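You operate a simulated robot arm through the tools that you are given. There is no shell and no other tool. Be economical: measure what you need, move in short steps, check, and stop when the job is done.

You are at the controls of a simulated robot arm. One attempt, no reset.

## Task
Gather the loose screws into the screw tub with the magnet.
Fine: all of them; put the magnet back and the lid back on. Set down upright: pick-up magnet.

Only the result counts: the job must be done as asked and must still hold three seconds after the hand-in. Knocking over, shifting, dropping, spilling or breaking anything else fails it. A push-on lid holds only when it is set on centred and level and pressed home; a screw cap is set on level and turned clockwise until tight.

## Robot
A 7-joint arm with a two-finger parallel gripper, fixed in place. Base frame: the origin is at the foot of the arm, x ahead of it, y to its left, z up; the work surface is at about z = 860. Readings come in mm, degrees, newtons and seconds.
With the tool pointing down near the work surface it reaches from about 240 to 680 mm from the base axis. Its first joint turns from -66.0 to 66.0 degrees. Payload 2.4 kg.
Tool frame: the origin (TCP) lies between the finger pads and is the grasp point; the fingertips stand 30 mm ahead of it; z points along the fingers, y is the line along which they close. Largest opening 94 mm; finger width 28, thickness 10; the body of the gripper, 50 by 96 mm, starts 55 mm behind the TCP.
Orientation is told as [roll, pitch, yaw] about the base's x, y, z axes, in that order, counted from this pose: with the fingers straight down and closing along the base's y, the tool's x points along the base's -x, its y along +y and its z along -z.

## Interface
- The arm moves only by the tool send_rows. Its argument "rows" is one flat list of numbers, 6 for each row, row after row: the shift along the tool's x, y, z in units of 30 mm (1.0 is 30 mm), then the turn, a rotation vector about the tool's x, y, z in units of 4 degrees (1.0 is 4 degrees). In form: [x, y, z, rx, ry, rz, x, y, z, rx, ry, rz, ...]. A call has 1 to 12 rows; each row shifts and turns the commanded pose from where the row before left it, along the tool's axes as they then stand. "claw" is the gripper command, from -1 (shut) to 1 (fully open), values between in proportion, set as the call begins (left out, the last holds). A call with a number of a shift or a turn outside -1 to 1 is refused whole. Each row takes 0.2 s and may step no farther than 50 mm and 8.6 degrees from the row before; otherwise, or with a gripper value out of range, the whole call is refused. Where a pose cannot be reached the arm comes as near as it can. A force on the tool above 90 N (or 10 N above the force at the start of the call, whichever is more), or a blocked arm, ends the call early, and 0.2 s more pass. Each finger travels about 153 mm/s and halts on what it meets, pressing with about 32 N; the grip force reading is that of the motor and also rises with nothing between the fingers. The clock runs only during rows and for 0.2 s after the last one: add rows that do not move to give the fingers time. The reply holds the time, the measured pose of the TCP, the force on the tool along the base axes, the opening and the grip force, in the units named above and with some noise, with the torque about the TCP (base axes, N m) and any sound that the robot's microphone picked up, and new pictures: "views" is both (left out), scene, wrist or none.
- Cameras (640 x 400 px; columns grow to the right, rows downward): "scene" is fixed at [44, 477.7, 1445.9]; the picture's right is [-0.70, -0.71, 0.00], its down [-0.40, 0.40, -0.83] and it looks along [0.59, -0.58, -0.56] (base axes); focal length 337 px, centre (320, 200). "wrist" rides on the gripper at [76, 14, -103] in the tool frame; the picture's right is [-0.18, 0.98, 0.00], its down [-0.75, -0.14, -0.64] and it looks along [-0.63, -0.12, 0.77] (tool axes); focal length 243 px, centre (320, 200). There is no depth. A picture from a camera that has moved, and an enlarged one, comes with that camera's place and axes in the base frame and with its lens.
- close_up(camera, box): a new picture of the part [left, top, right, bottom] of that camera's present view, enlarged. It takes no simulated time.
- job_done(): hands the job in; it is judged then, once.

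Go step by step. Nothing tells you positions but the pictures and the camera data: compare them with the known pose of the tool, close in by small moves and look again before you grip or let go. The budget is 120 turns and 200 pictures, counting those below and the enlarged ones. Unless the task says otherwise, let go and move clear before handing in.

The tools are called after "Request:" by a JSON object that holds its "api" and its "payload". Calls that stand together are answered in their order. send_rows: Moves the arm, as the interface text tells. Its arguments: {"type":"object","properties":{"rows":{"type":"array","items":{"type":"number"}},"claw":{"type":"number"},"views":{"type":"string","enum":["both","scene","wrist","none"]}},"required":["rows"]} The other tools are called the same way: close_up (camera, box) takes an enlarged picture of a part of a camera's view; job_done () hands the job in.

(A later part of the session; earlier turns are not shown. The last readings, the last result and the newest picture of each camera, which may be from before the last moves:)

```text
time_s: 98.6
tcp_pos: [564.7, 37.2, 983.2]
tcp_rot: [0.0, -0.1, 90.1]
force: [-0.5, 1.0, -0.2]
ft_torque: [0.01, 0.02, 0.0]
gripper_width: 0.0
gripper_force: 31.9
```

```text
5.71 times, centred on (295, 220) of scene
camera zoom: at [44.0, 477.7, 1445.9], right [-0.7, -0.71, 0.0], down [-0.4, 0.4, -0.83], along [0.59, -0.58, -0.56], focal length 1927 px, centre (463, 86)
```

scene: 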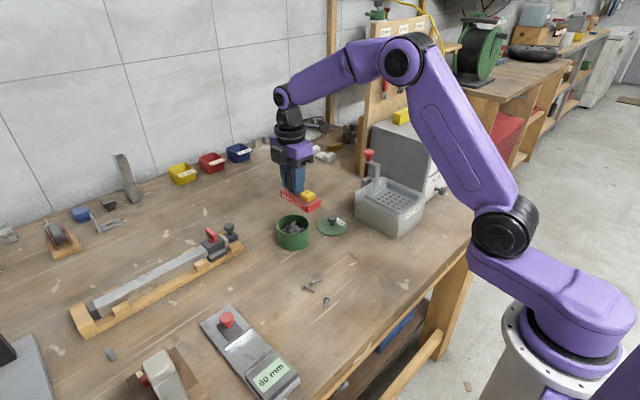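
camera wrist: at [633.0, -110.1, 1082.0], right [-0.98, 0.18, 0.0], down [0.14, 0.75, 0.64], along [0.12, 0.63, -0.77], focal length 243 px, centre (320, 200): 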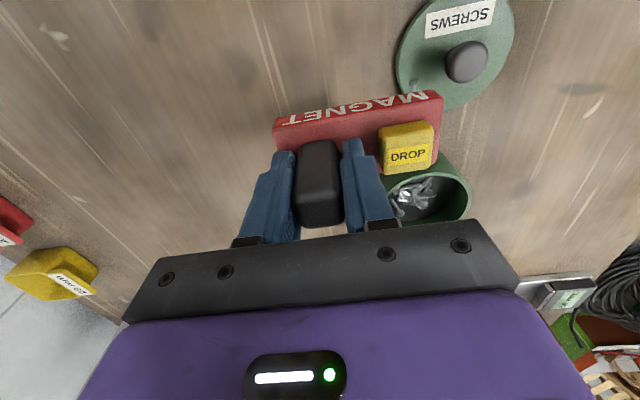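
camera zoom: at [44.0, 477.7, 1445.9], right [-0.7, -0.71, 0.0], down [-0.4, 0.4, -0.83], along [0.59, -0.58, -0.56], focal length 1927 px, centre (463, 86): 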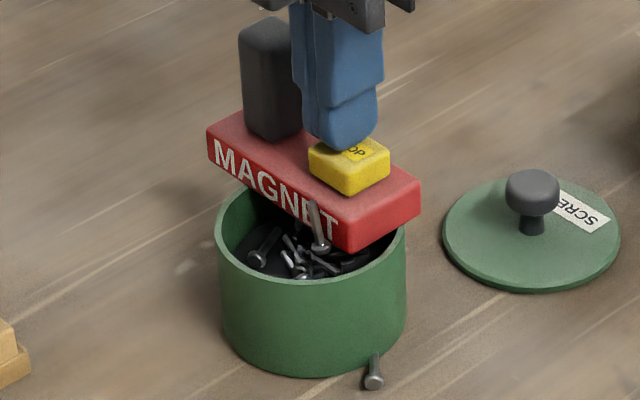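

Stable. I press DROP.

Request:
{"api": "send_rows", "payload": {"rows": [0, 0, 0.1, 0, 0, 0, 0, 0, 0.1, 0, 0, 0, 0, 0, 0.06, 0, 0, 0, 0, 0, 0, 0, 0, 0], "views": "none"}}

Request:
{"api": "close_up", "payload": {"camera": "scene", "box": [250, 185, 340, 265]}}

```text
time_s: 99.6
tcp_pos: [564.4, 38.1, 974.1]
tcp_rot: [0.0, 0.1, 90.0]
force: [1.1, 0.5, 2.8]
ft_torque: [-0.03, -0.04, -0.01]
gripper_width: 0.1
gripper_force: 32.0
heard: click
```

```text
5.00 times, centred on (295, 225) of scene
camera zoom: at [44.0, 477.7, 1445.9], right [-0.7, -0.71, 0.0], down [-0.4, 0.4, -0.83], along [0.59, -0.58, -0.56], focal length 1686 px, centre (445, 75)
```

zoom: 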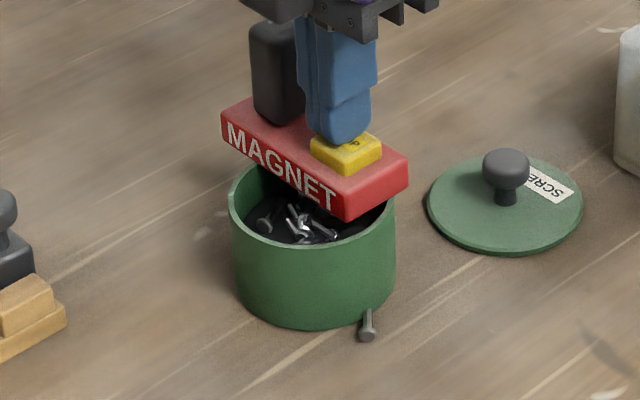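

Dropped inside. I re-grip the magnet and lift.

Request:
{"api": "send_rows", "payload": {"rows": [0, 0, -0.4, 0, 0, 0, 0, 0, -1, 0, 0, 0, 0, 0, -1, 0, 0, 0, -0.05, -0.74, 0, 0, 0, 0, 0, -0.74, 0, 0, 0, 0, 0, 0, 0, 0, 0, 0], "views": "none"}}

Request:
{"api": "send_rows", "payload": {"rows": [0, 0, 0.4, 0, 0, 0, 0, 0, 0.5, 0, 0, 0, 0, 0, 0.6, 0, 0, 0, 0, 0, 0.55, 0, 0, 0], "claw": -0.19, "views": "wrist"}}

```text
time_s: 101.0
tcp_pos: [607.2, 38.5, 1045.8]
tcp_rot: [0.1, 0.0, 90.1]
force: [0.3, -0.4, 0.1]
ft_torque: [-0.02, 0.0, -0.01]
gripper_width: 0.0
gripper_force: 32.1
```

```text
time_s: 102.0
tcp_pos: [608.4, 39.7, 984.4]
tcp_rot: [0.0, 0.0, 90.0]
force: [-0.2, 0.3, -0.9]
ft_torque: [-0.03, -0.01, -0.03]
gripper_width: 38.2
gripper_force: 0.1
camera wrist: at [594.8, -36.6, 1087.7], right [-0.98, 0.18, 0.0], down [0.14, 0.75, 0.64], along [0.12, 0.63, -0.77], focal length 243 px, centre (320, 200)
```

wrist: 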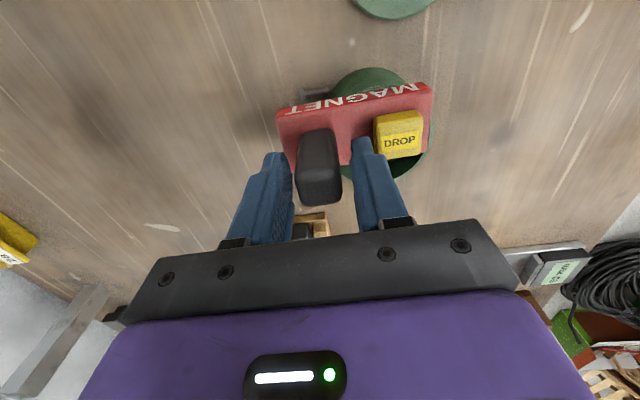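

I notice another screw on the table behind the tub near (612, 27). I finish re-gripping, lift, and survey.

Request:
{"api": "send_rows", "payload": {"rows": [0, 0, 0.3, 0, 0, 0, 0, 0, 0.26, 0, 0, 0, 0, 0, 0, 0, 0, 0], "views": "none"}}

Request:
{"api": "send_rows", "payload": {"rows": [0, 0, 0, 0, 0, 0, 0, 0, 0, 0, 0, 0], "claw": -1, "views": "none"}}

Request:
{"api": "send_rows", "payload": {"rows": [0, 0, -0.3, 0, 0, 0, 0, 0, -0.6, 0, 0, 0, 0, 0, -0.6, 0, 0, 0, 0, 0, -0.9, 0, 0, 0, -0.9, 0, 0, 0, 0, 0, -0.9, 0, 0, 0, 0, 0, -0.9, 0, 0, 0, 0, 0, 0, 0, 0, 0, 0, 0], "views": "both"}}

Request:
{"api": "close_up", "payload": {"camera": "wrist", "box": [200, 0, 480, 140]}}

```text
time_s: 102.8
tcp_pos: [606.8, 39.9, 968.4]
tcp_rot: [-0.1, -0.1, 89.9]
force: [-0.4, -0.4, 0.1]
ft_torque: [0.0, 0.0, -0.01]
gripper_width: 37.9
gripper_force: 0.0
```

```text
time_s: 103.4
tcp_pos: [607.8, 38.9, 968.8]
tcp_rot: [0.0, 0.0, 90.0]
force: [2.1, -0.7, -0.4]
ft_torque: [0.0, 0.03, 0.05]
gripper_width: 27.9
gripper_force: 31.7
```

```text
time_s: 105.2
tcp_pos: [607.2, 120.4, 1039.2]
tcp_rot: [0.0, 0.1, 90.0]
force: [-0.4, 0.3, -2.2]
ft_torque: [-0.01, -0.09, -0.01]
gripper_width: 28.3
gripper_force: 32.6
camera wrist: at [594.8, 44.6, 1143.1], right [-0.98, 0.18, 0.0], down [0.14, 0.75, 0.64], along [0.12, 0.63, -0.77], focal length 243 px, centre (320, 200)
```

scene: 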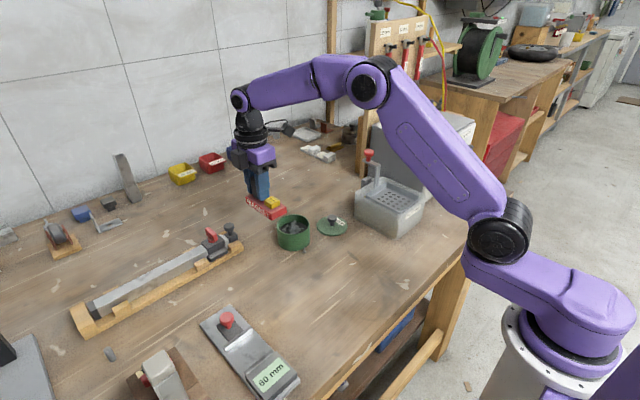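
wrist: 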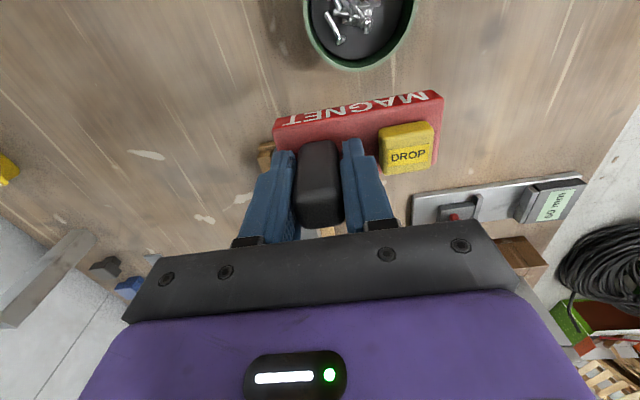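

```text
2.29 times, centred on (340, 70) of wrist
camera zoom: at [594.8, 44.6, 1143.1], right [-0.98, 0.18, 0.0], down [0.14, 0.75, 0.64], along [0.12, 0.63, -0.77], focal length 555 px, centre (274, 497)
```

zoom: 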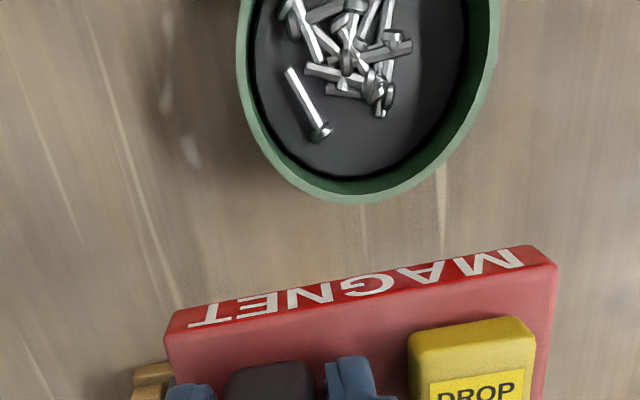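

The tub shows many screws inside. I rotate back to yaw 0 and rise to survey around the tub.

Request:
{"api": "send_rows", "payload": {"rows": [0, 0, -0.8, 0, 0, 1, 0, 0, -0.8, 0, 0, 1, 0, 0, -0.8, 0, 0, 1, 0, 0, -0.8, 0, 0, 1, 0, 0, 0, 0, 0, 1, 0, 0, 0, 0, 0, 1, 0, 0, 0, 0, 0, 1, 0, 0, 0, 0, 0, 1, 0, 0, 0, 0, 0, 1, 0, 0, 0, 0, 0, 1, 0, 0, 0, 0, 0, 1, 0, 0, 0, 0, 0, 1], "views": "none"}}

Request:
{"api": "send_rows", "payload": {"rows": [0, 0, 0, 0, 0, 1, 0, 0, 0, 0, 0, 1, 0, 0, 0, 0, 0, 1, 0, 0, 0, 0, 0, 1, 0, 0, 0, 0, 0, 1, 0, 0, 0, 0, 0, 1, 0, 0, 0, 0, 0, 1, 0, 0, 0, 0, 0, 1, 0, 0, 0, 0, 0, 1, 0, 0, 0, 0, 0, 1, 0, 0, 0, 0, 0, 0.5, 0, 0, 0, 0, 0, 0], "views": "none"}}

Request:
{"api": "send_rows", "payload": {"rows": [0.5, -0.8, 0, 0, 0, 0, 0.5, -0.8, 0, 0, 0, 0, 0, -0.8, 0, 0, 0, 0, 0, 0, 0, 0, 0, 0], "views": "wrist"}}

Request:
{"api": "close_up", "payload": {"camera": "wrist", "box": [180, 0, 460, 140]}}

```text
time_s: 107.8
tcp_pos: [607.3, 120.2, 1135.4]
tcp_rot: [0.0, 0.0, 41.8]
force: [0.3, -0.3, -3.2]
ft_torque: [-0.06, -0.05, 0.02]
gripper_width: 28.3
gripper_force: 32.0
```

```text
time_s: 110.4
tcp_pos: [608.4, 120.2, 1135.7]
tcp_rot: [0.0, 0.0, -0.1]
force: [-0.3, -0.4, -3.0]
ft_torque: [-0.08, -0.01, -0.02]
gripper_width: 28.1
gripper_force: 31.9
```

```text
time_s: 111.4
tcp_pos: [577.3, 47.2, 1135.6]
tcp_rot: [0.1, 0.0, 0.0]
force: [-0.7, -0.2, -3.2]
ft_torque: [-0.08, 0.02, 0.01]
gripper_width: 28.2
gripper_force: 31.8
camera wrist: at [503.0, 62.2, 1238.3], right [0.18, 0.98, 0.0], down [0.75, -0.14, 0.64], along [0.63, -0.12, -0.77], focal length 243 px, centre (320, 200)
```

wrist: 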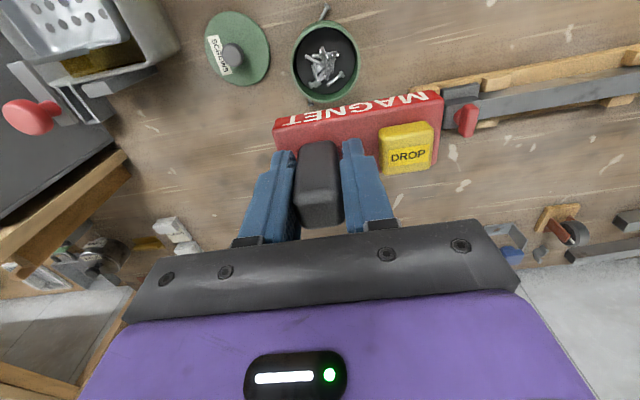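

```text
2.29 times, centred on (320, 70) of wrist
camera zoom: at [503.0, 62.2, 1238.3], right [0.18, 0.98, 0.0], down [0.75, -0.14, 0.64], along [0.63, -0.12, -0.77], focal length 555 px, centre (320, 497)
```

zoom: 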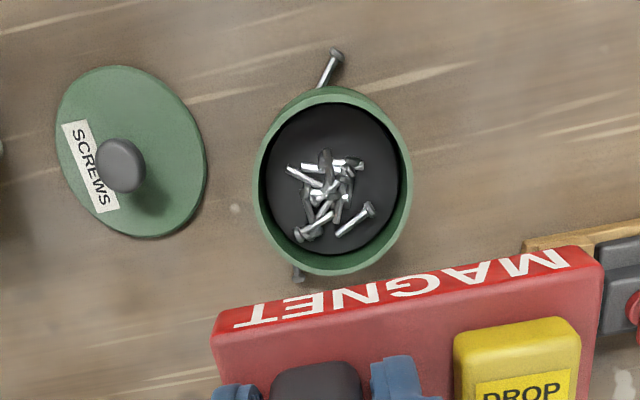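

Only two are outside: S1 on the near side and S3 at (613, 26) behind the tub. I go for S3 with the bar beyond it, away from the tub's contents.

Request:
{"api": "send_rows", "payload": {"rows": [-0.558, -0.675, 0, 0, 0, 0, -0.558, -0.675, 0, 0, 0, 0, -0.558, -0.675, 0, 0, 0, 0, -0.558, -0.675, 0, 0, 0, 0, 0, 0, 0.9, 0, 0, 0, 0, 0, 0.9, 0, 0, 0, 0, 0, 0.9, 0, 0, 0, 0, 0, 0.9, 0, 0, 0, 0, 0, 0.9, 0, 0, 0, 0, 0, 0.9, 0, 0, 0, 0, 0, 0.6, 0, 0, 0, 0, 0, 0, 0, 0, 0], "views": "wrist"}}

Request:
{"api": "close_up", "payload": {"camera": "scene", "box": [250, 170, 340, 260]}}

```text
time_s: 114.0
tcp_pos: [644.8, -32.3, 955.7]
tcp_rot: [0.0, 0.0, 0.0]
force: [-0.5, 1.0, -3.0]
ft_torque: [-0.06, -0.01, 0.03]
gripper_width: 28.3
gripper_force: 31.9
camera wrist: at [569.9, -18.4, 1059.4], right [0.18, 0.98, 0.0], down [0.75, -0.14, 0.64], along [0.63, -0.12, -0.77], focal length 243 px, centre (320, 200)
```

wrist: 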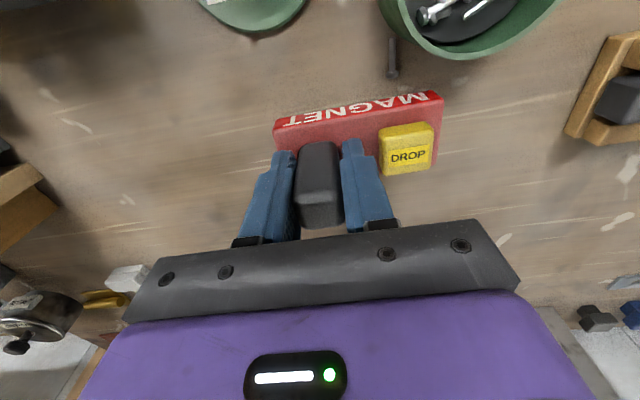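

```text
4.44 times, centred on (295, 215) of scene
camera zoom: at [44.1, 477.7, 1445.9], right [-0.7, -0.71, 0.0], down [-0.4, 0.4, -0.83], along [0.59, -0.58, -0.56], focal length 1499 px, centre (431, 133)
```

zoom: 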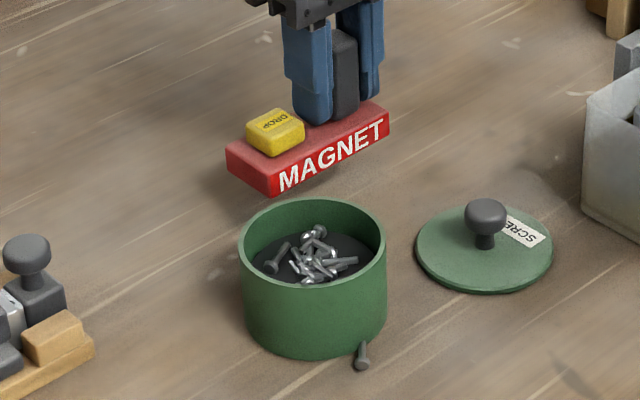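

Request:
{"api": "send_rows", "payload": {"rows": [0, 0, 0.55, 0, 0, 0, 0, 0, 0, 0, 0, 0], "views": "wrist"}}

Request:
{"api": "send_rows", "payload": {"rows": [0, 0, 0.3, 0, 0, 0, 0, 0, 0, 0, 0, 0], "views": "wrist"}}

```text
time_s: 114.6
tcp_pos: [644.8, -33.0, 940.2]
tcp_rot: [0.0, 0.0, 0.1]
force: [0.0, 0.1, -3.1]
ft_torque: [-0.08, 0.04, 0.0]
gripper_width: 28.2
gripper_force: 32.1
camera wrist: at [569.9, -18.1, 1043.2], right [0.18, 0.98, 0.0], down [0.75, -0.14, 0.64], along [0.63, -0.12, -0.77], focal length 243 px, centre (320, 200)
```

wrist: 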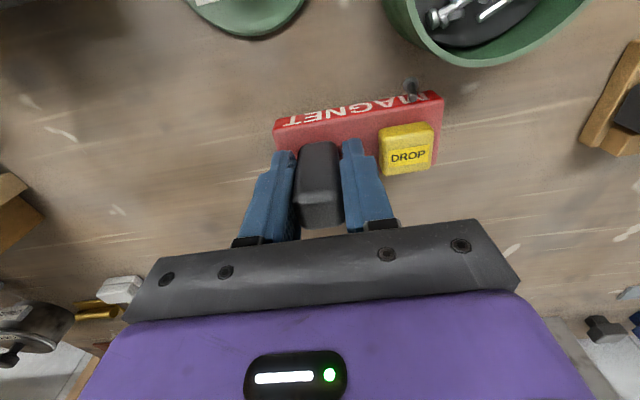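

```text
time_s: 115.2
tcp_pos: [646.4, -33.2, 931.3]
tcp_rot: [0.0, 0.0, 0.1]
force: [0.1, 0.1, -2.4]
ft_torque: [-0.07, 0.0, -0.02]
gripper_width: 28.0
gripper_force: 32.1
camera wrist: at [570.5, -18.2, 1034.3], right [0.18, 0.98, 0.0], down [0.75, -0.14, 0.64], along [0.63, -0.12, -0.77], focal length 243 px, centre (320, 200)
```

wrist: 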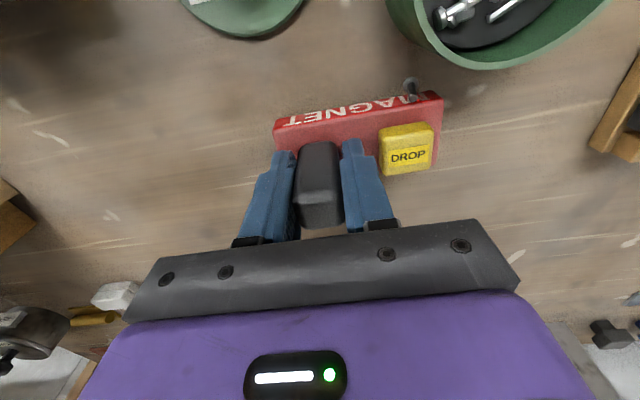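

Got it on the front slot. I lift and bring it over the tub from the far side, target TCP (585, 18).

Request:
{"api": "send_rows", "payload": {"rows": [0, 0, -0.9, 0, 0, 0, 0, 0, -1, 0, 0, 0, 0, 0, -1, 0, 0, 0, 0.667, 0.567, 0, 0, 0, 0, 0.667, 0.567, 0, 0, 0, 0, 0.667, 0.567, 0, 0, 0, 0, 0, 0, 0.7, 0, 0, 0, 0, 0, 0.75, 0, 0, 0, 0, 0, 0, 0, 0, 0], "views": "wrist"}}

Request:
{"api": "close_up", "payload": {"camera": "scene", "box": [260, 185, 330, 255]}}

```text
time_s: 117.2
tcp_pos: [585.6, 17.6, 973.9]
tcp_rot: [0.0, 0.0, 0.0]
force: [0.0, 0.6, -2.7]
ft_torque: [-0.08, 0.03, -0.01]
gripper_width: 28.2
gripper_force: 32.3
camera wrist: at [510.6, 32.8, 1077.0], right [0.18, 0.98, 0.0], down [0.75, -0.14, 0.64], along [0.63, -0.12, -0.77], focal length 243 px, centre (320, 200)
```

wrist: 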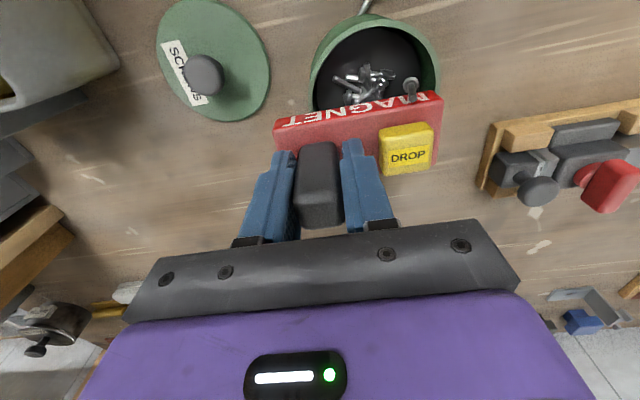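

```text
5.71 times, centred on (295, 220) of scene
camera zoom: at [44.1, 477.7, 1445.9], right [-0.7, -0.71, 0.0], down [-0.4, 0.4, -0.83], along [0.59, -0.58, -0.56], focal length 1927 px, centre (463, 86)
```

zoom: 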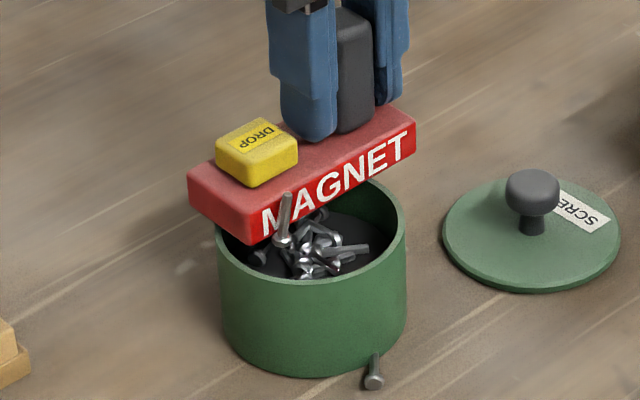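

Good clearance. I lower onto the rim.

Request:
{"api": "send_rows", "payload": {"rows": [0, -0.06, 0.1, 0, 0, 0, 0, 0, 0.07, 0, 0, 0, 0, 0, 0, 0, 0, 0], "views": "none"}}

Request:
{"api": "send_rows", "payload": {"rows": [0, 0, 0.07, 0, 0, 0, 0, 0, 0, 0, 0, 0], "views": "none"}}

```text
time_s: 118.0
tcp_pos: [585.1, 16.1, 969.3]
tcp_rot: [0.1, 0.0, 0.0]
force: [-0.2, -0.2, -3.0]
ft_torque: [-0.04, -0.05, 0.02]
gripper_width: 27.8
gripper_force: 32.0
```

```text
time_s: 118.6
tcp_pos: [586.0, 17.6, 967.2]
tcp_rot: [0.0, -0.2, 0.0]
force: [-3.0, -1.5, 9.2]
ft_torque: [0.14, 0.29, 0.06]
gripper_width: 28.4
gripper_force: 31.9
```

Request:
{"api": "send_rows", "payload": {"rows": [0, 0, 0, 0, 0, 0, 0, 0, 0, 0, 0, 0, 0, 0, -0.6, 0, 0, 0, 0, 0, -1, 0, 0, 0, 0, 0, -1, 0, 0, 0], "claw": -0.19, "views": "none"}}

Request:
{"api": "send_rows", "payload": {"rows": [-0.05, 0.75, 0, 0, 0, 0, 0, 0.73, 0, 0, 0, 0, 0, 0, 0.8, 0, 0, 0, 0, 0, 0.9, 0, 0, 0, 0, 0, 0.4, 0, 0, 0, 0, 0, 0, 0, 0, 0], "claw": -1, "views": "none"}}

Request:
{"api": "close_up", "payload": {"camera": "scene", "box": [260, 185, 330, 255]}}

```text
time_s: 119.8
tcp_pos: [584.2, 17.5, 1044.6]
tcp_rot: [0.0, 0.0, 0.0]
force: [-0.2, 0.1, 0.0]
ft_torque: [0.03, 0.02, 0.0]
gripper_width: 38.0
gripper_force: 0.0
```

```text
time_s: 121.2
tcp_pos: [586.7, 62.0, 982.3]
tcp_rot: [0.0, 0.0, 0.0]
force: [-0.1, 0.7, 0.3]
ft_torque: [-0.03, 0.01, -0.01]
gripper_width: 0.0
gripper_force: 31.8
```

```text
5.71 times, centred on (295, 220) of scene
camera zoom: at [44.0, 477.7, 1445.9], right [-0.7, -0.71, 0.0], down [-0.4, 0.4, -0.83], along [0.59, -0.58, -0.56], focal length 1927 px, centre (463, 86)
```

zoom: 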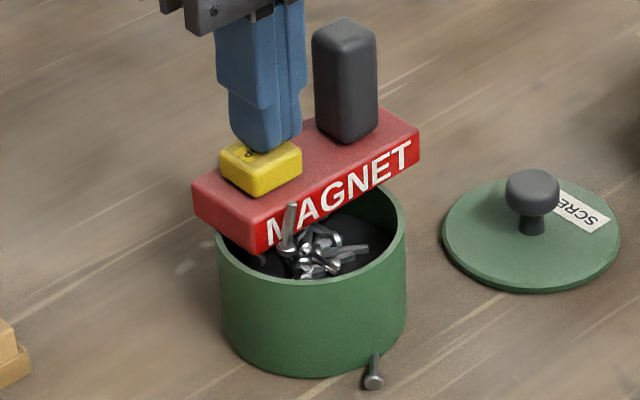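

Request:
{"api": "send_rows", "payload": {"rows": [0, 0, 0.1, 0, 0, 0, 0, 0, 0.1, 0, 0, 0, 0, 0, 0.06, 0, 0, 0, 0, 0, 0, 0, 0, 0], "views": "wrist"}}

Request:
{"api": "close_up", "payload": {"camera": "scene", "box": [260, 185, 330, 255]}}

```text
time_s: 122.2
tcp_pos: [586.5, 61.8, 974.9]
tcp_rot: [-0.1, 0.0, -0.1]
force: [-0.3, -0.3, 3.3]
ft_torque: [-0.03, 0.02, -0.01]
gripper_width: 0.0
gripper_force: 32.3
heard: click
camera wrist: at [511.6, 75.7, 1077.3], right [0.18, 0.98, 0.0], down [0.75, -0.14, 0.64], along [0.63, -0.12, -0.77], focal length 243 px, centre (320, 200)
```

wrist: 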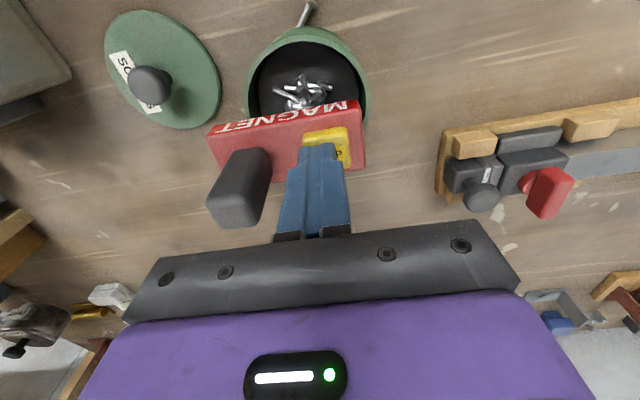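

```text
5.71 times, centred on (295, 220) of scene
camera zoom: at [44.0, 477.7, 1445.9], right [-0.7, -0.71, 0.0], down [-0.4, 0.4, -0.83], along [0.59, -0.58, -0.56], focal length 1927 px, centre (463, 86)
```

zoom: 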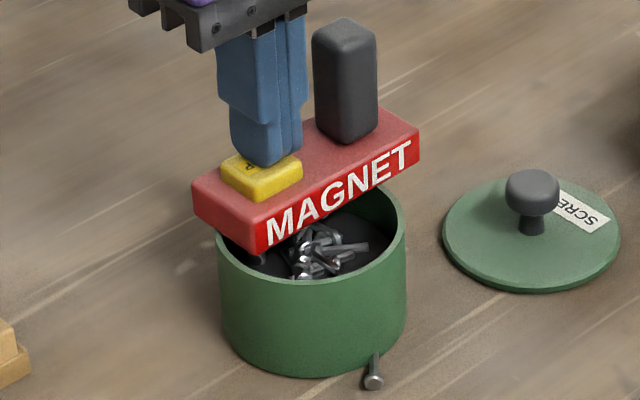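

Dropped in. Now re-grip and lift, then collect the last one S1 near (522, 64).

Request:
{"api": "send_rows", "payload": {"rows": [0, 0, -0.4, 0, 0, 0, 0, 0, -1, 0, 0, 0, 0, 0, -1, 0, 0, 0, 0.05, -0.74, 0, 0, 0, 0, 0, -0.74, 0, 0, 0, 0, 0, 0, 0, 0, 0, 0], "views": "none"}}

Request:
{"api": "send_rows", "payload": {"rows": [0, 0, 0.4, 0, 0, 0, 0, 0, 0.5, 0, 0, 0, 0, 0, 0.6, 0, 0, 0, 0, 0, 0.5, 0, 0, 0], "claw": -0.19, "views": "wrist"}}

Request:
{"api": "send_rows", "payload": {"rows": [0, 0, 0.3, 0, 0, 0, 0, 0, 0.31, 0, 0, 0, 0, 0, 0, 0, 0, 0], "views": "none"}}

Request:
{"api": "send_rows", "payload": {"rows": [0, 0, 0, 0, 0, 0, 0, 0, 0, 0, 0, 0], "claw": -1, "views": "none"}}

Request:
{"api": "send_rows", "payload": {"rows": [0, 0, -0.3, 0, 0, 0, 0, 0, -0.6, 0, 0, 0, 0, 0, -0.9, 0, 0, 0, 0, 0, -0.9, 0, 0, 0, 0, 0, 0, 0, 0, 0], "views": "wrist"}}

```text
time_s: 123.6
tcp_pos: [584.8, 17.5, 1045.8]
tcp_rot: [0.0, -0.1, 0.0]
force: [0.0, 0.2, 0.4]
ft_torque: [0.0, 0.01, -0.05]
gripper_width: 0.0
gripper_force: 32.4
```

```text
time_s: 124.6
tcp_pos: [584.6, 16.3, 985.8]
tcp_rot: [0.0, 0.0, 0.0]
force: [-0.1, 0.4, 0.2]
ft_torque: [-0.01, -0.01, 0.02]
gripper_width: 38.1
gripper_force: 0.0
camera wrist: at [510.3, 30.9, 1089.3], right [0.18, 0.98, 0.0], down [0.75, -0.14, 0.64], along [0.63, -0.12, -0.77], focal length 243 px, centre (320, 200)
```

wrist: 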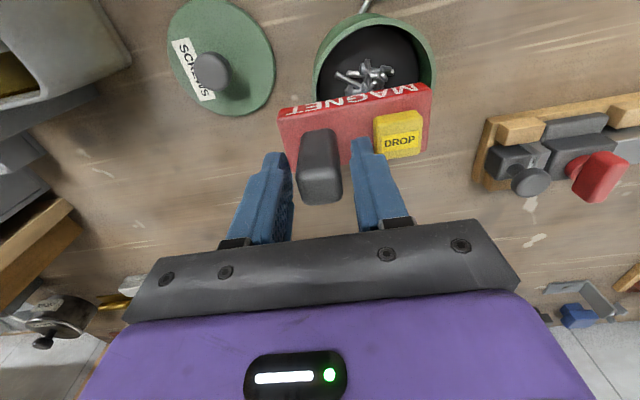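

```text
time_s: 125.4
tcp_pos: [585.6, 16.3, 967.9]
tcp_rot: [0.0, 0.0, 0.0]
force: [-0.3, 0.1, 0.3]
ft_torque: [-0.02, 0.01, 0.0]
gripper_width: 38.1
gripper_force: 0.0
```

```text
time_s: 126.0
tcp_pos: [584.8, 17.3, 968.1]
tcp_rot: [-0.1, 0.0, 0.1]
force: [-0.2, -0.8, -0.4]
ft_torque: [0.02, -0.03, -0.03]
gripper_width: 28.0
gripper_force: 31.7
```

```text
time_s: 127.2
tcp_pos: [584.0, 17.7, 1049.2]
tcp_rot: [0.0, 0.0, -0.1]
force: [-0.2, -0.8, -2.7]
ft_torque: [-0.06, -0.02, 0.01]
gripper_width: 28.3
gripper_force: 32.4
camera wrist: at [509.8, 31.0, 1152.2], right [0.18, 0.98, 0.0], down [0.75, -0.14, 0.64], along [0.63, -0.12, -0.77], focal length 243 px, centre (320, 200)
```

wrist: 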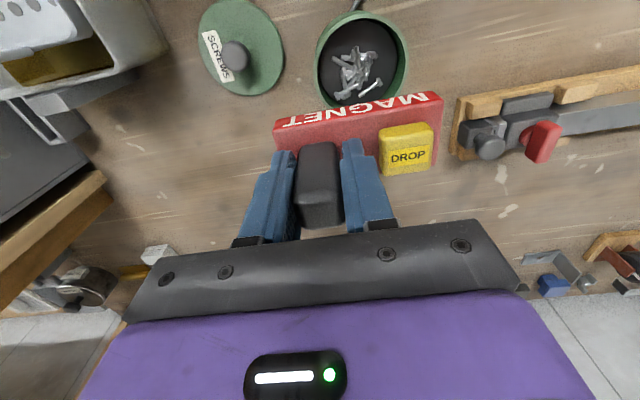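

Request:
{"api": "send_rows", "payload": {"rows": [0.808, 0.083, 0, 0, 0, 0, 0.808, 0.083, 0, 0, 0, 0, 0.808, 0.083, 0, 0, 0, 0, 0.808, 0.083, 0, 0, 0, 0, 0, 0, 0.9, 0, 0, 0, 0, 0, 0.9, 0, 0, 0, 0, 0, 0.9, 0, 0, 0, 0, 0, 0.8, 0, 0, 0, 0, 0, 0, 0, 0, 0], "views": "none"}}

Request:
{"api": "close_up", "payload": {"camera": "scene", "box": [260, 195, 350, 285]}}

```text
time_s: 129.2
tcp_pos: [487.9, 26.1, 942.7]
tcp_rot: [0.0, 0.0, 0.0]
force: [0.2, 0.0, -2.5]
ft_torque: [-0.03, 0.01, 0.0]
gripper_width: 28.2
gripper_force: 32.2
```

```text
4.44 times, centred on (305, 240) of scene
camera zoom: at [44.1, 477.7, 1445.9], right [-0.7, -0.71, 0.0], down [-0.4, 0.4, -0.83], along [0.59, -0.58, -0.56], focal length 1499 px, centre (387, 22)
```

zoom: 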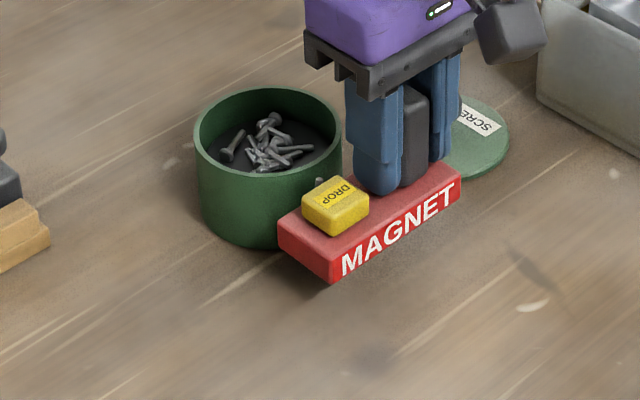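

It attached behind the button. I lift, carry it over the tub centre, and lower.

Request:
{"api": "send_rows", "payload": {"rows": [0, 0, -0.9, 0, 0, 0, 0, 0, -1, 0, 0, 0, 0, 0, -1, 0, 0, 0, -0.68, 0, 0, 0, 0, 0, -0.68, 0, 0, 0, 0, 0, -0.69, 0, 0, 0, 0, 0, 0, 0, 0.8, 0, 0, 0, 0, 0, 0.7, 0, 0, 0, 0, 0, 0.2, 0, 0, 0, 0, 0, 0, 0, 0, 0], "views": "wrist"}}

Request:
{"api": "close_up", "payload": {"camera": "scene", "box": [260, 185, 330, 255]}}

```text
time_s: 131.4
tcp_pos: [549.6, 26.6, 980.0]
tcp_rot: [0.0, 0.0, 0.0]
force: [-0.3, -0.2, -3.3]
ft_torque: [-0.02, 0.02, 0.0]
gripper_width: 28.1
gripper_force: 31.5
camera wrist: at [474.2, 40.8, 1082.4], right [0.18, 0.98, 0.0], down [0.75, -0.14, 0.64], along [0.63, -0.12, -0.77], focal length 243 px, centre (320, 200)
```

wrist: 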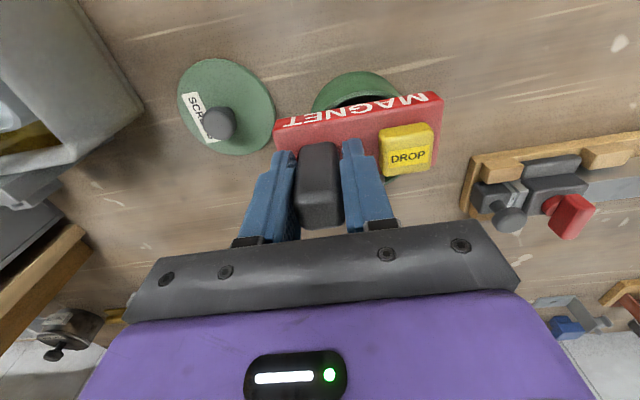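

```text
5.71 times, centred on (295, 220) of scene
camera zoom: at [44.1, 477.7, 1445.9], right [-0.7, -0.71, 0.0], down [-0.4, 0.4, -0.83], along [0.59, -0.58, -0.56], focal length 1927 px, centre (463, 86)
```

zoom: 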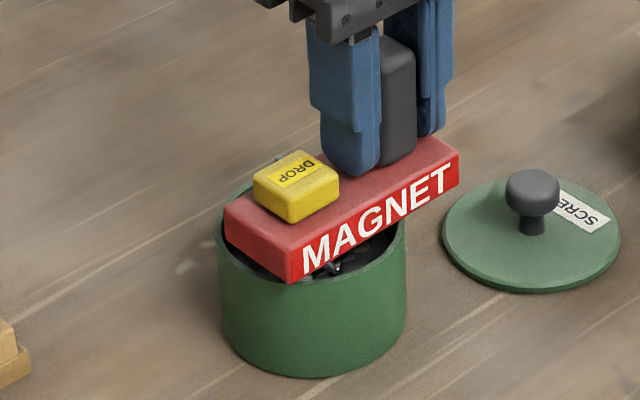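

Request:
{"api": "send_rows", "payload": {"rows": [0, 0, 0.2, 0, 0, 0, 0, 0, 0.17, 0, 0, 0, 0, 0, 0, 0, 0, 0], "views": "none"}}

Request:
{"api": "send_rows", "payload": {"rows": [0, 0, 0.07, 0, 0, 0, 0, 0, 0, 0, 0, 0], "views": "none"}}

```text
time_s: 132.2
tcp_pos: [548.7, 27.3, 969.1]
tcp_rot: [0.1, 0.0, 0.1]
force: [-0.1, -0.1, -3.2]
ft_torque: [-0.09, 0.01, 0.0]
gripper_width: 28.5
gripper_force: 32.1
```

```text
time_s: 132.8
tcp_pos: [549.4, 27.9, 967.0]
tcp_rot: [0.0, -0.2, 0.0]
force: [-8.5, -1.4, 22.3]
ft_torque: [0.08, 0.57, 0.05]
gripper_width: 28.3
gripper_force: 32.0
```

Request:
{"api": "send_rows", "payload": {"rows": [0, 0, -0.04, 0, 0, 0, 0, 0, 0, 0, 0, 0], "views": "none"}}

Request:
{"api": "send_rows", "payload": {"rows": [0, 0, 0, 0, 0, 0, 0, 0, 0, 0, 0, 0, 0, 0, -0.6, 0, 0, 0, 0, 0, -1, 0, 0, 0, 0, 0, -1, 0, 0, 0], "claw": -0.19, "views": "none"}}

Request:
{"api": "send_rows", "payload": {"rows": [0.05, 0.75, 0, 0, 0, 0, 0, 0.73, 0, 0, 0, 0, 0, 0, 0.8, 0, 0, 0, 0, 0, 0.9, 0, 0, 0, 0, 0, 0.4, 0, 0, 0, 0, 0, 0, 0, 0, 0], "claw": -1, "views": "none"}}

Request:
{"api": "close_up", "payload": {"camera": "scene", "box": [260, 185, 330, 255]}}

```text
time_s: 133.4
tcp_pos: [549.4, 27.1, 966.7]
tcp_rot: [0.0, -0.1, 0.0]
force: [-4.9, -0.1, 16.6]
ft_torque: [0.04, 0.2, 0.04]
gripper_width: 27.9
gripper_force: 32.1
```

```text
time_s: 134.6
tcp_pos: [548.5, 26.8, 1046.1]
tcp_rot: [0.0, 0.0, -0.1]
force: [0.6, 0.4, -0.3]
ft_torque: [0.0, 0.04, -0.04]
gripper_width: 38.2
gripper_force: 0.0
```

```text
time_s: 136.0
tcp_pos: [547.9, 71.2, 981.5]
tcp_rot: [0.1, -0.1, 0.1]
force: [0.9, -0.7, -0.2]
ft_torque: [-0.02, -0.03, 0.01]
gripper_width: 0.0
gripper_force: 32.3
```

```text
5.71 times, centred on (295, 220) of scene
camera zoom: at [44.0, 477.7, 1445.9], right [-0.7, -0.71, 0.0], down [-0.4, 0.4, -0.83], along [0.59, -0.58, -0.56], focal length 1927 px, centre (463, 86)
```

zoom: 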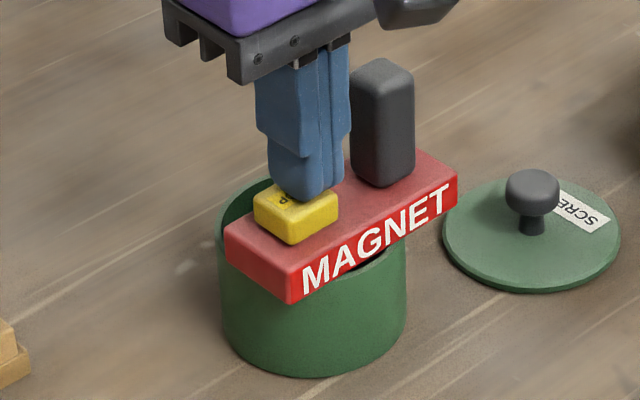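

Request:
{"api": "send_rows", "payload": {"rows": [0, 0, 0.1, 0, 0, 0, 0, 0, 0.08, 0, 0, 0, 0, 0, 0.06, 0, 0, 0, 0, 0, 0, 0, 0, 0], "views": "none"}}

Request:
{"api": "close_up", "payload": {"camera": "scene", "box": [260, 185, 330, 255]}}

```text
time_s: 137.0
tcp_pos: [548.3, 70.3, 975.3]
tcp_rot: [0.0, 0.1, 0.0]
force: [0.5, -0.4, 1.8]
ft_torque: [-0.02, 0.0, -0.01]
gripper_width: 0.1
gripper_force: 31.8
heard: click
```

```text
5.71 times, centred on (295, 220) of scene
camera zoom: at [44.0, 477.7, 1445.9], right [-0.7, -0.71, 0.0], down [-0.4, 0.4, -0.83], along [0.59, -0.58, -0.56], focal length 1927 px, centre (463, 86)
```

zoom: 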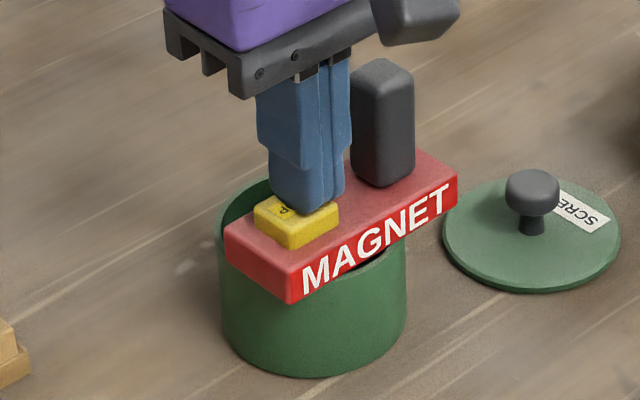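

Click heard. I re-grip, lift high and survey for any loose screws.

Request:
{"api": "send_rows", "payload": {"rows": [0, 0, -0.4, 0, 0, 0, 0, 0, -1, 0, 0, 0, 0, 0, -1, 0, 0, 0, -0.05, -0.74, 0, 0, 0, 0, 0, -0.74, 0, 0, 0, 0, 0, 0, 0, 0, 0, 0], "views": "none"}}

Request:
{"api": "send_rows", "payload": {"rows": [0, 0, 0.4, 0, 0, 0, 0, 0, 0.5, 0, 0, 0, 0, 0, 0.6, 0, 0, 0, 0, 0, 0.5, 0, 0, 0], "claw": -0.19, "views": "wrist"}}

Request:
{"api": "send_rows", "payload": {"rows": [0, 0, 0.3, 0, 0, 0, 0, 0, 0.31, 0, 0, 0, 0, 0, 0, 0, 0, 0], "views": "none"}}

Request:
{"api": "send_rows", "payload": {"rows": [0, 0, 0, 0, 0, 0, 0, 0, 0, 0, 0, 0], "claw": -1, "views": "none"}}

Request:
{"api": "send_rows", "payload": {"rows": [0, 0, -0.3, 0, 0, 0, 0, 0, -0.6, 0, 0, 0, 0, 0, -1, 0, 0, 0, 0, 0, -1, 0, 0, 0, 0, 0, -1, 0, 0, 0, 0, 0, -1, 0, 0, 0, -0.5, 0.3, -0.7, 0, 0, 0, -0.5, 0.3, 0, 0, 0, 0, 0, 0, 0, 0, 0, 0], "views": "both"}}

Request:
{"api": "close_up", "payload": {"camera": "wrist", "box": [220, 0, 440, 137]}}

```text
time_s: 138.4
tcp_pos: [550.3, 26.7, 1047.5]
tcp_rot: [0.1, 0.0, 0.0]
force: [0.7, 0.3, 1.3]
ft_torque: [-0.03, 0.0, -0.03]
gripper_width: 0.0
gripper_force: 32.0
```

```text
time_s: 139.4
tcp_pos: [550.0, 26.5, 986.9]
tcp_rot: [0.0, 0.1, 0.0]
force: [0.1, -0.2, -0.6]
ft_torque: [0.0, -0.03, 0.02]
gripper_width: 38.0
gripper_force: 0.1
camera wrist: at [474.8, 41.5, 1090.8], right [0.18, 0.98, 0.0], down [0.75, -0.14, 0.64], along [0.63, -0.12, -0.77], focal length 243 px, centre (320, 200)
```

wrist: 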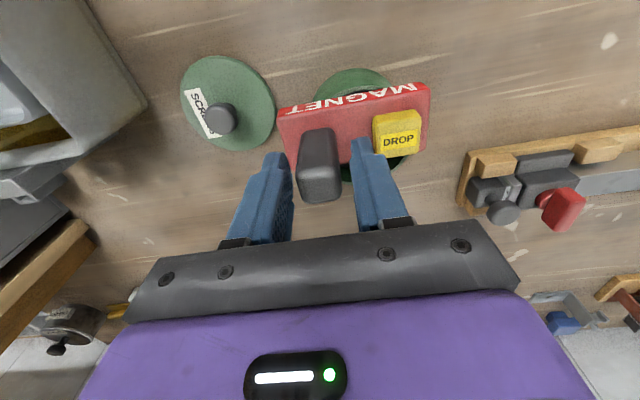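

```text
time_s: 140.2
tcp_pos: [548.6, 27.8, 969.6]
tcp_rot: [0.0, 0.0, 0.0]
force: [0.5, -1.2, -0.1]
ft_torque: [0.0, -0.01, 0.01]
gripper_width: 38.1
gripper_force: 0.1
```

```text
time_s: 140.8
tcp_pos: [549.9, 27.4, 968.8]
tcp_rot: [0.0, 0.0, 0.1]
force: [0.0, -0.7, 0.4]
ft_torque: [-0.06, -0.02, 0.01]
gripper_width: 28.2
gripper_force: 31.8
```

```text
time_s: 142.8
tcp_pos: [579.5, 45.6, 1138.7]
tcp_rot: [-0.1, 0.0, 0.0]
force: [0.4, -0.2, -2.6]
ft_torque: [-0.05, 0.01, -0.01]
gripper_width: 28.1
gripper_force: 31.8
camera wrist: at [505.1, 59.4, 1240.9], right [0.18, 0.98, 0.0], down [0.75, -0.14, 0.64], along [0.63, -0.12, -0.77], focal length 243 px, centre (320, 200)
```

scene: 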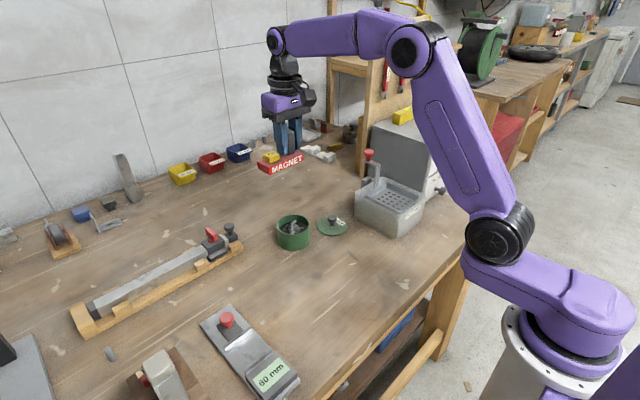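
wrist: 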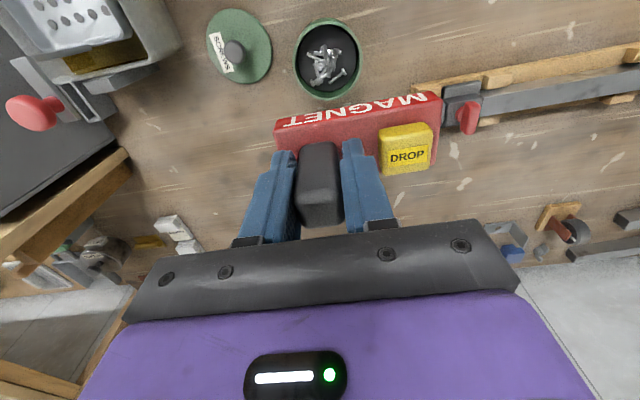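

```text
2.91 times, centred on (330, 68) of wrist
camera zoom: at [505.1, 59.4, 1240.9], right [0.18, 0.98, 0.0], down [0.75, -0.14, 0.64], along [0.63, -0.12, -0.77], focal length 706 px, centre (291, 582)
```

zoom: 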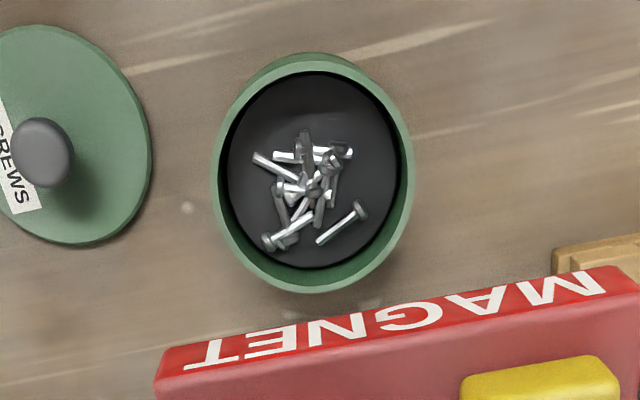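

No loose screws around the tub now. I double-check the wider table and floor before putting the magnet back.

Request:
{"api": "close_up", "payload": {"camera": "scene", "box": [220, 180, 480, 340]}}

Request:
{"api": "close_up", "payload": {"camera": "wrist", "box": [100, 0, 640, 270]}}

Request:
{"api": "close_up", "payload": {"camera": "wrist", "box": [285, 10, 375, 106]}}

```text
2.46 times, centred on (350, 260) of scene
camera zoom: at [44.1, 477.7, 1445.9], right [-0.7, -0.71, 0.0], down [-0.4, 0.4, -0.83], along [0.59, -0.58, -0.56], focal length 830 px, centre (246, 52)
```

zoom: 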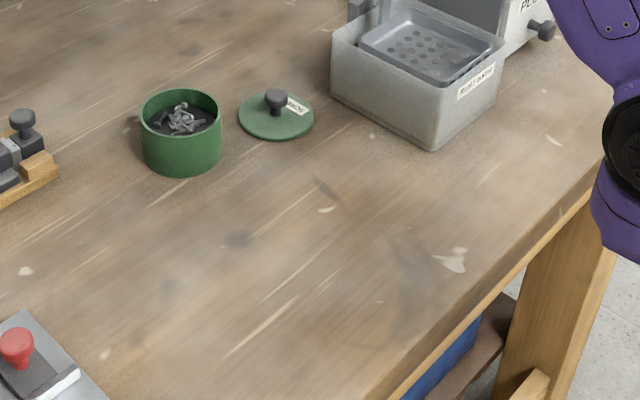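

```text
1.19 times, centred on (370, 135) of wrist
camera zoom: at [505.1, 59.4, 1240.9], right [0.18, 0.98, 0.0], down [0.75, -0.14, 0.64], along [0.63, -0.12, -0.77], focal length 288 px, centre (261, 277)
```

zoom: 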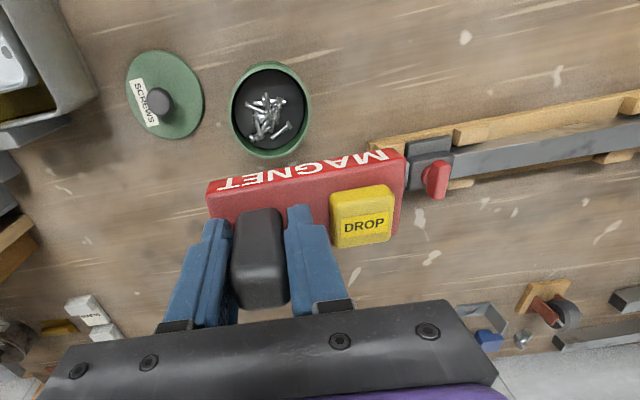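

```text
4.17 times, centred on (330, 58) of wrist
camera zoom: at [505.1, 59.4, 1240.9], right [0.18, 0.98, 0.0], down [0.75, -0.14, 0.64], along [0.63, -0.12, -0.77], focal length 1011 px, centre (278, 792)
```

zoom: 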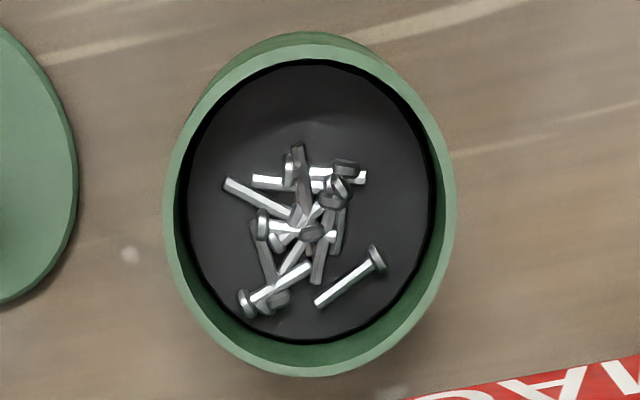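

Everything is in the tub. I return the magnet to its original spot, TCP (556, 169.5), yaw 6°.

Request:
{"api": "send_rows", "payload": {"rows": [0.157, 0.827, 0, 0, 0, 0, 0.157, 0.827, 0, 0, 0, 0, 0.157, 0.827, 0, 0, 0, 0, 0.157, 0.827, 0, 0, 0, 0, 0.157, 0.827, 0, 0, 0, 0, 0, 0, 0.9, 0, 0, -0.75, 0, 0, 0.9, 0, 0, -0.75, 0, 0, 0.9, 0, 0, 0, 0, 0, 0.9, 0, 0, 0, 0, 0, 0.9, 0, 0, 0, 0, 0, 0.9, 0, 0, 0, 0, 0, 0, 0, 0, 0], "views": "wrist"}}

Request:
{"api": "close_up", "payload": {"camera": "scene", "box": [220, 190, 320, 290]}}

```text
time_s: 145.4
tcp_pos: [555.3, 169.1, 974.5]
tcp_rot: [0.0, 0.0, 6.0]
force: [0.1, -0.8, -4.7]
ft_torque: [-0.09, 0.0, 0.01]
gripper_width: 28.2
gripper_force: 31.7
camera wrist: at [480.1, 175.3, 1077.9], right [0.08, 1.0, 0.0], down [0.76, -0.06, 0.64], along [0.64, -0.05, -0.77], focal length 243 px, centre (320, 200)
```

wrist: 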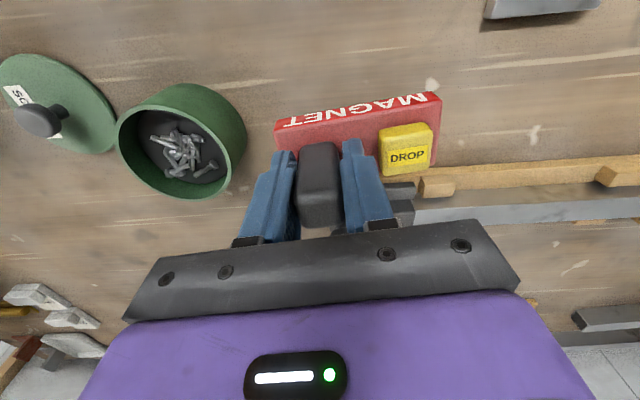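

```text
4.00 times, centred on (270, 240) of scene
camera zoom: at [44.1, 477.7, 1445.9], right [-0.7, -0.71, 0.0], down [-0.4, 0.4, -0.83], along [0.59, -0.58, -0.56], focal length 1349 px, centre (520, 40)
```

zoom: 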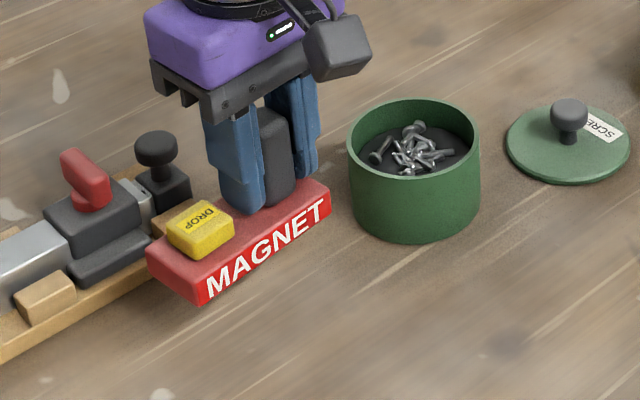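

The area behind the tub is clear. I lower the magnet to the table.

Request:
{"api": "send_rows", "payload": {"rows": [0, 0, 0.6, 0, 0, 0, 0, 0, 0.6, 0, 0, 0, 0, 0, 0.55, 0, 0, 0, 0, 0, 0.18, 0, 0, 0, 0, 0, 0, 0, 0, 0], "views": "none"}}

Request:
{"api": "send_rows", "payload": {"rows": [0, 0, 0.07, 0, 0, 0, 0, 0, 0, 0, 0, 0], "views": "none"}}

```text
time_s: 146.6
tcp_pos: [555.7, 170.1, 917.2]
tcp_rot: [0.0, 0.0, 6.0]
force: [-0.2, -0.8, -2.7]
ft_torque: [-0.06, 0.0, -0.01]
gripper_width: 28.1
gripper_force: 31.7
```

```text
time_s: 147.2
tcp_pos: [556.1, 168.4, 914.9]
tcp_rot: [0.0, 0.0, 6.0]
force: [0.6, 0.0, -2.9]
ft_torque: [-0.07, -0.01, 0.02]
gripper_width: 28.3
gripper_force: 32.2
```

Request:
{"api": "send_rows", "payload": {"rows": [0, 0, 0.06, 0, 0, 0, 0, 0, 0, 0, 0, 0], "views": "none"}}

Request:
{"api": "send_rows", "payload": {"rows": [0, 0, 0.04, 0, 0, 0, 0, 0, 0, 0, 0, 0], "views": "none"}}

```text
time_s: 147.8
tcp_pos: [556.2, 169.4, 915.2]
tcp_rot: [0.0, 0.0, 6.0]
force: [-2.0, -1.7, 6.2]
ft_torque: [0.04, 0.28, 0.08]
gripper_width: 28.2
gripper_force: 31.5
```

```text
time_s: 148.4
tcp_pos: [555.2, 169.4, 913.7]
tcp_rot: [-0.1, 0.0, 6.1]
force: [-10.6, -3.7, 29.2]
ft_torque: [0.02, 0.02, 0.02]
gripper_width: 28.3
gripper_force: 31.3
```

On the table. I ease off, release and rise.

Request:
{"api": "send_rows", "payload": {"rows": [0, 0, -0.04, 0, 0, 0, 0, 0, 0, 0, 0, 0], "views": "none"}}

Request:
{"api": "send_rows", "payload": {"rows": [0, 0, 0, 0, 0, 0, 0, 0, 0, 0, 0, 0, 0, 0, -0.6, 0, 0, 0, 0, 0, -1, 0, 0, 0, 0, 0, -1, 0, 0, 0, 0, 0, -0.5, 0, 0, 0], "claw": -0.19, "views": "wrist"}}

Request:
{"api": "close_up", "payload": {"camera": "scene", "box": [220, 190, 320, 290]}}

```text
time_s: 149.0
tcp_pos: [556.8, 169.4, 914.0]
tcp_rot: [0.0, -0.2, 6.0]
force: [-3.2, -1.7, 16.6]
ft_torque: [0.02, -0.25, 0.06]
gripper_width: 28.2
gripper_force: 31.4
```

```text
time_s: 150.4
tcp_pos: [556.5, 169.2, 1006.9]
tcp_rot: [-0.1, 0.0, 6.0]
force: [-0.2, -0.3, 0.0]
ft_torque: [-0.02, 0.03, 0.01]
gripper_width: 38.0
gripper_force: 0.0
camera wrist: at [480.2, 174.9, 1109.6], right [0.08, 1.0, 0.0], down [0.76, -0.06, 0.64], along [0.64, -0.05, -0.77], focal length 243 px, centre (320, 200)
```

wrist: 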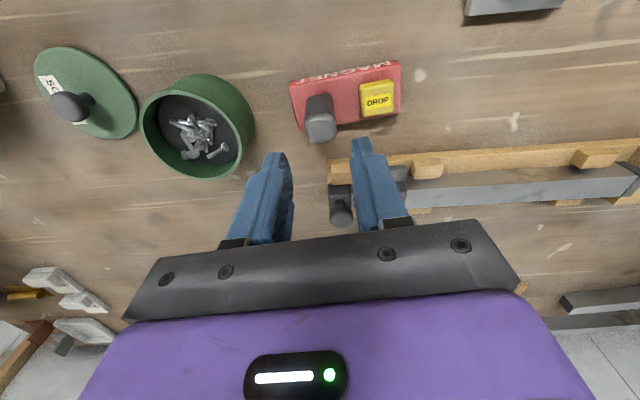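

```text
4.00 times, centred on (270, 240) of scene
camera zoom: at [44.0, 477.7, 1445.9], right [-0.7, -0.71, 0.0], down [-0.4, 0.4, -0.83], along [0.59, -0.58, -0.56], focal length 1349 px, centre (520, 40)
```

zoom: 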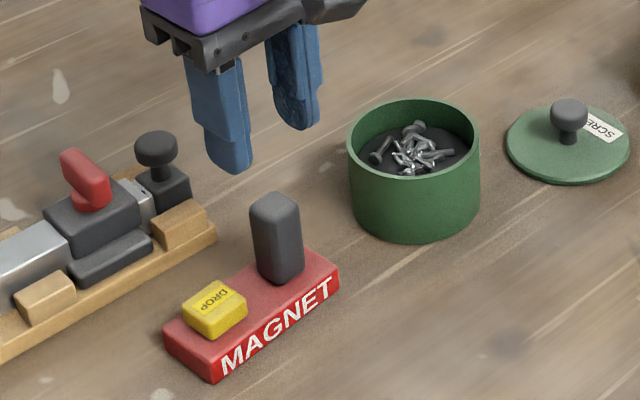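

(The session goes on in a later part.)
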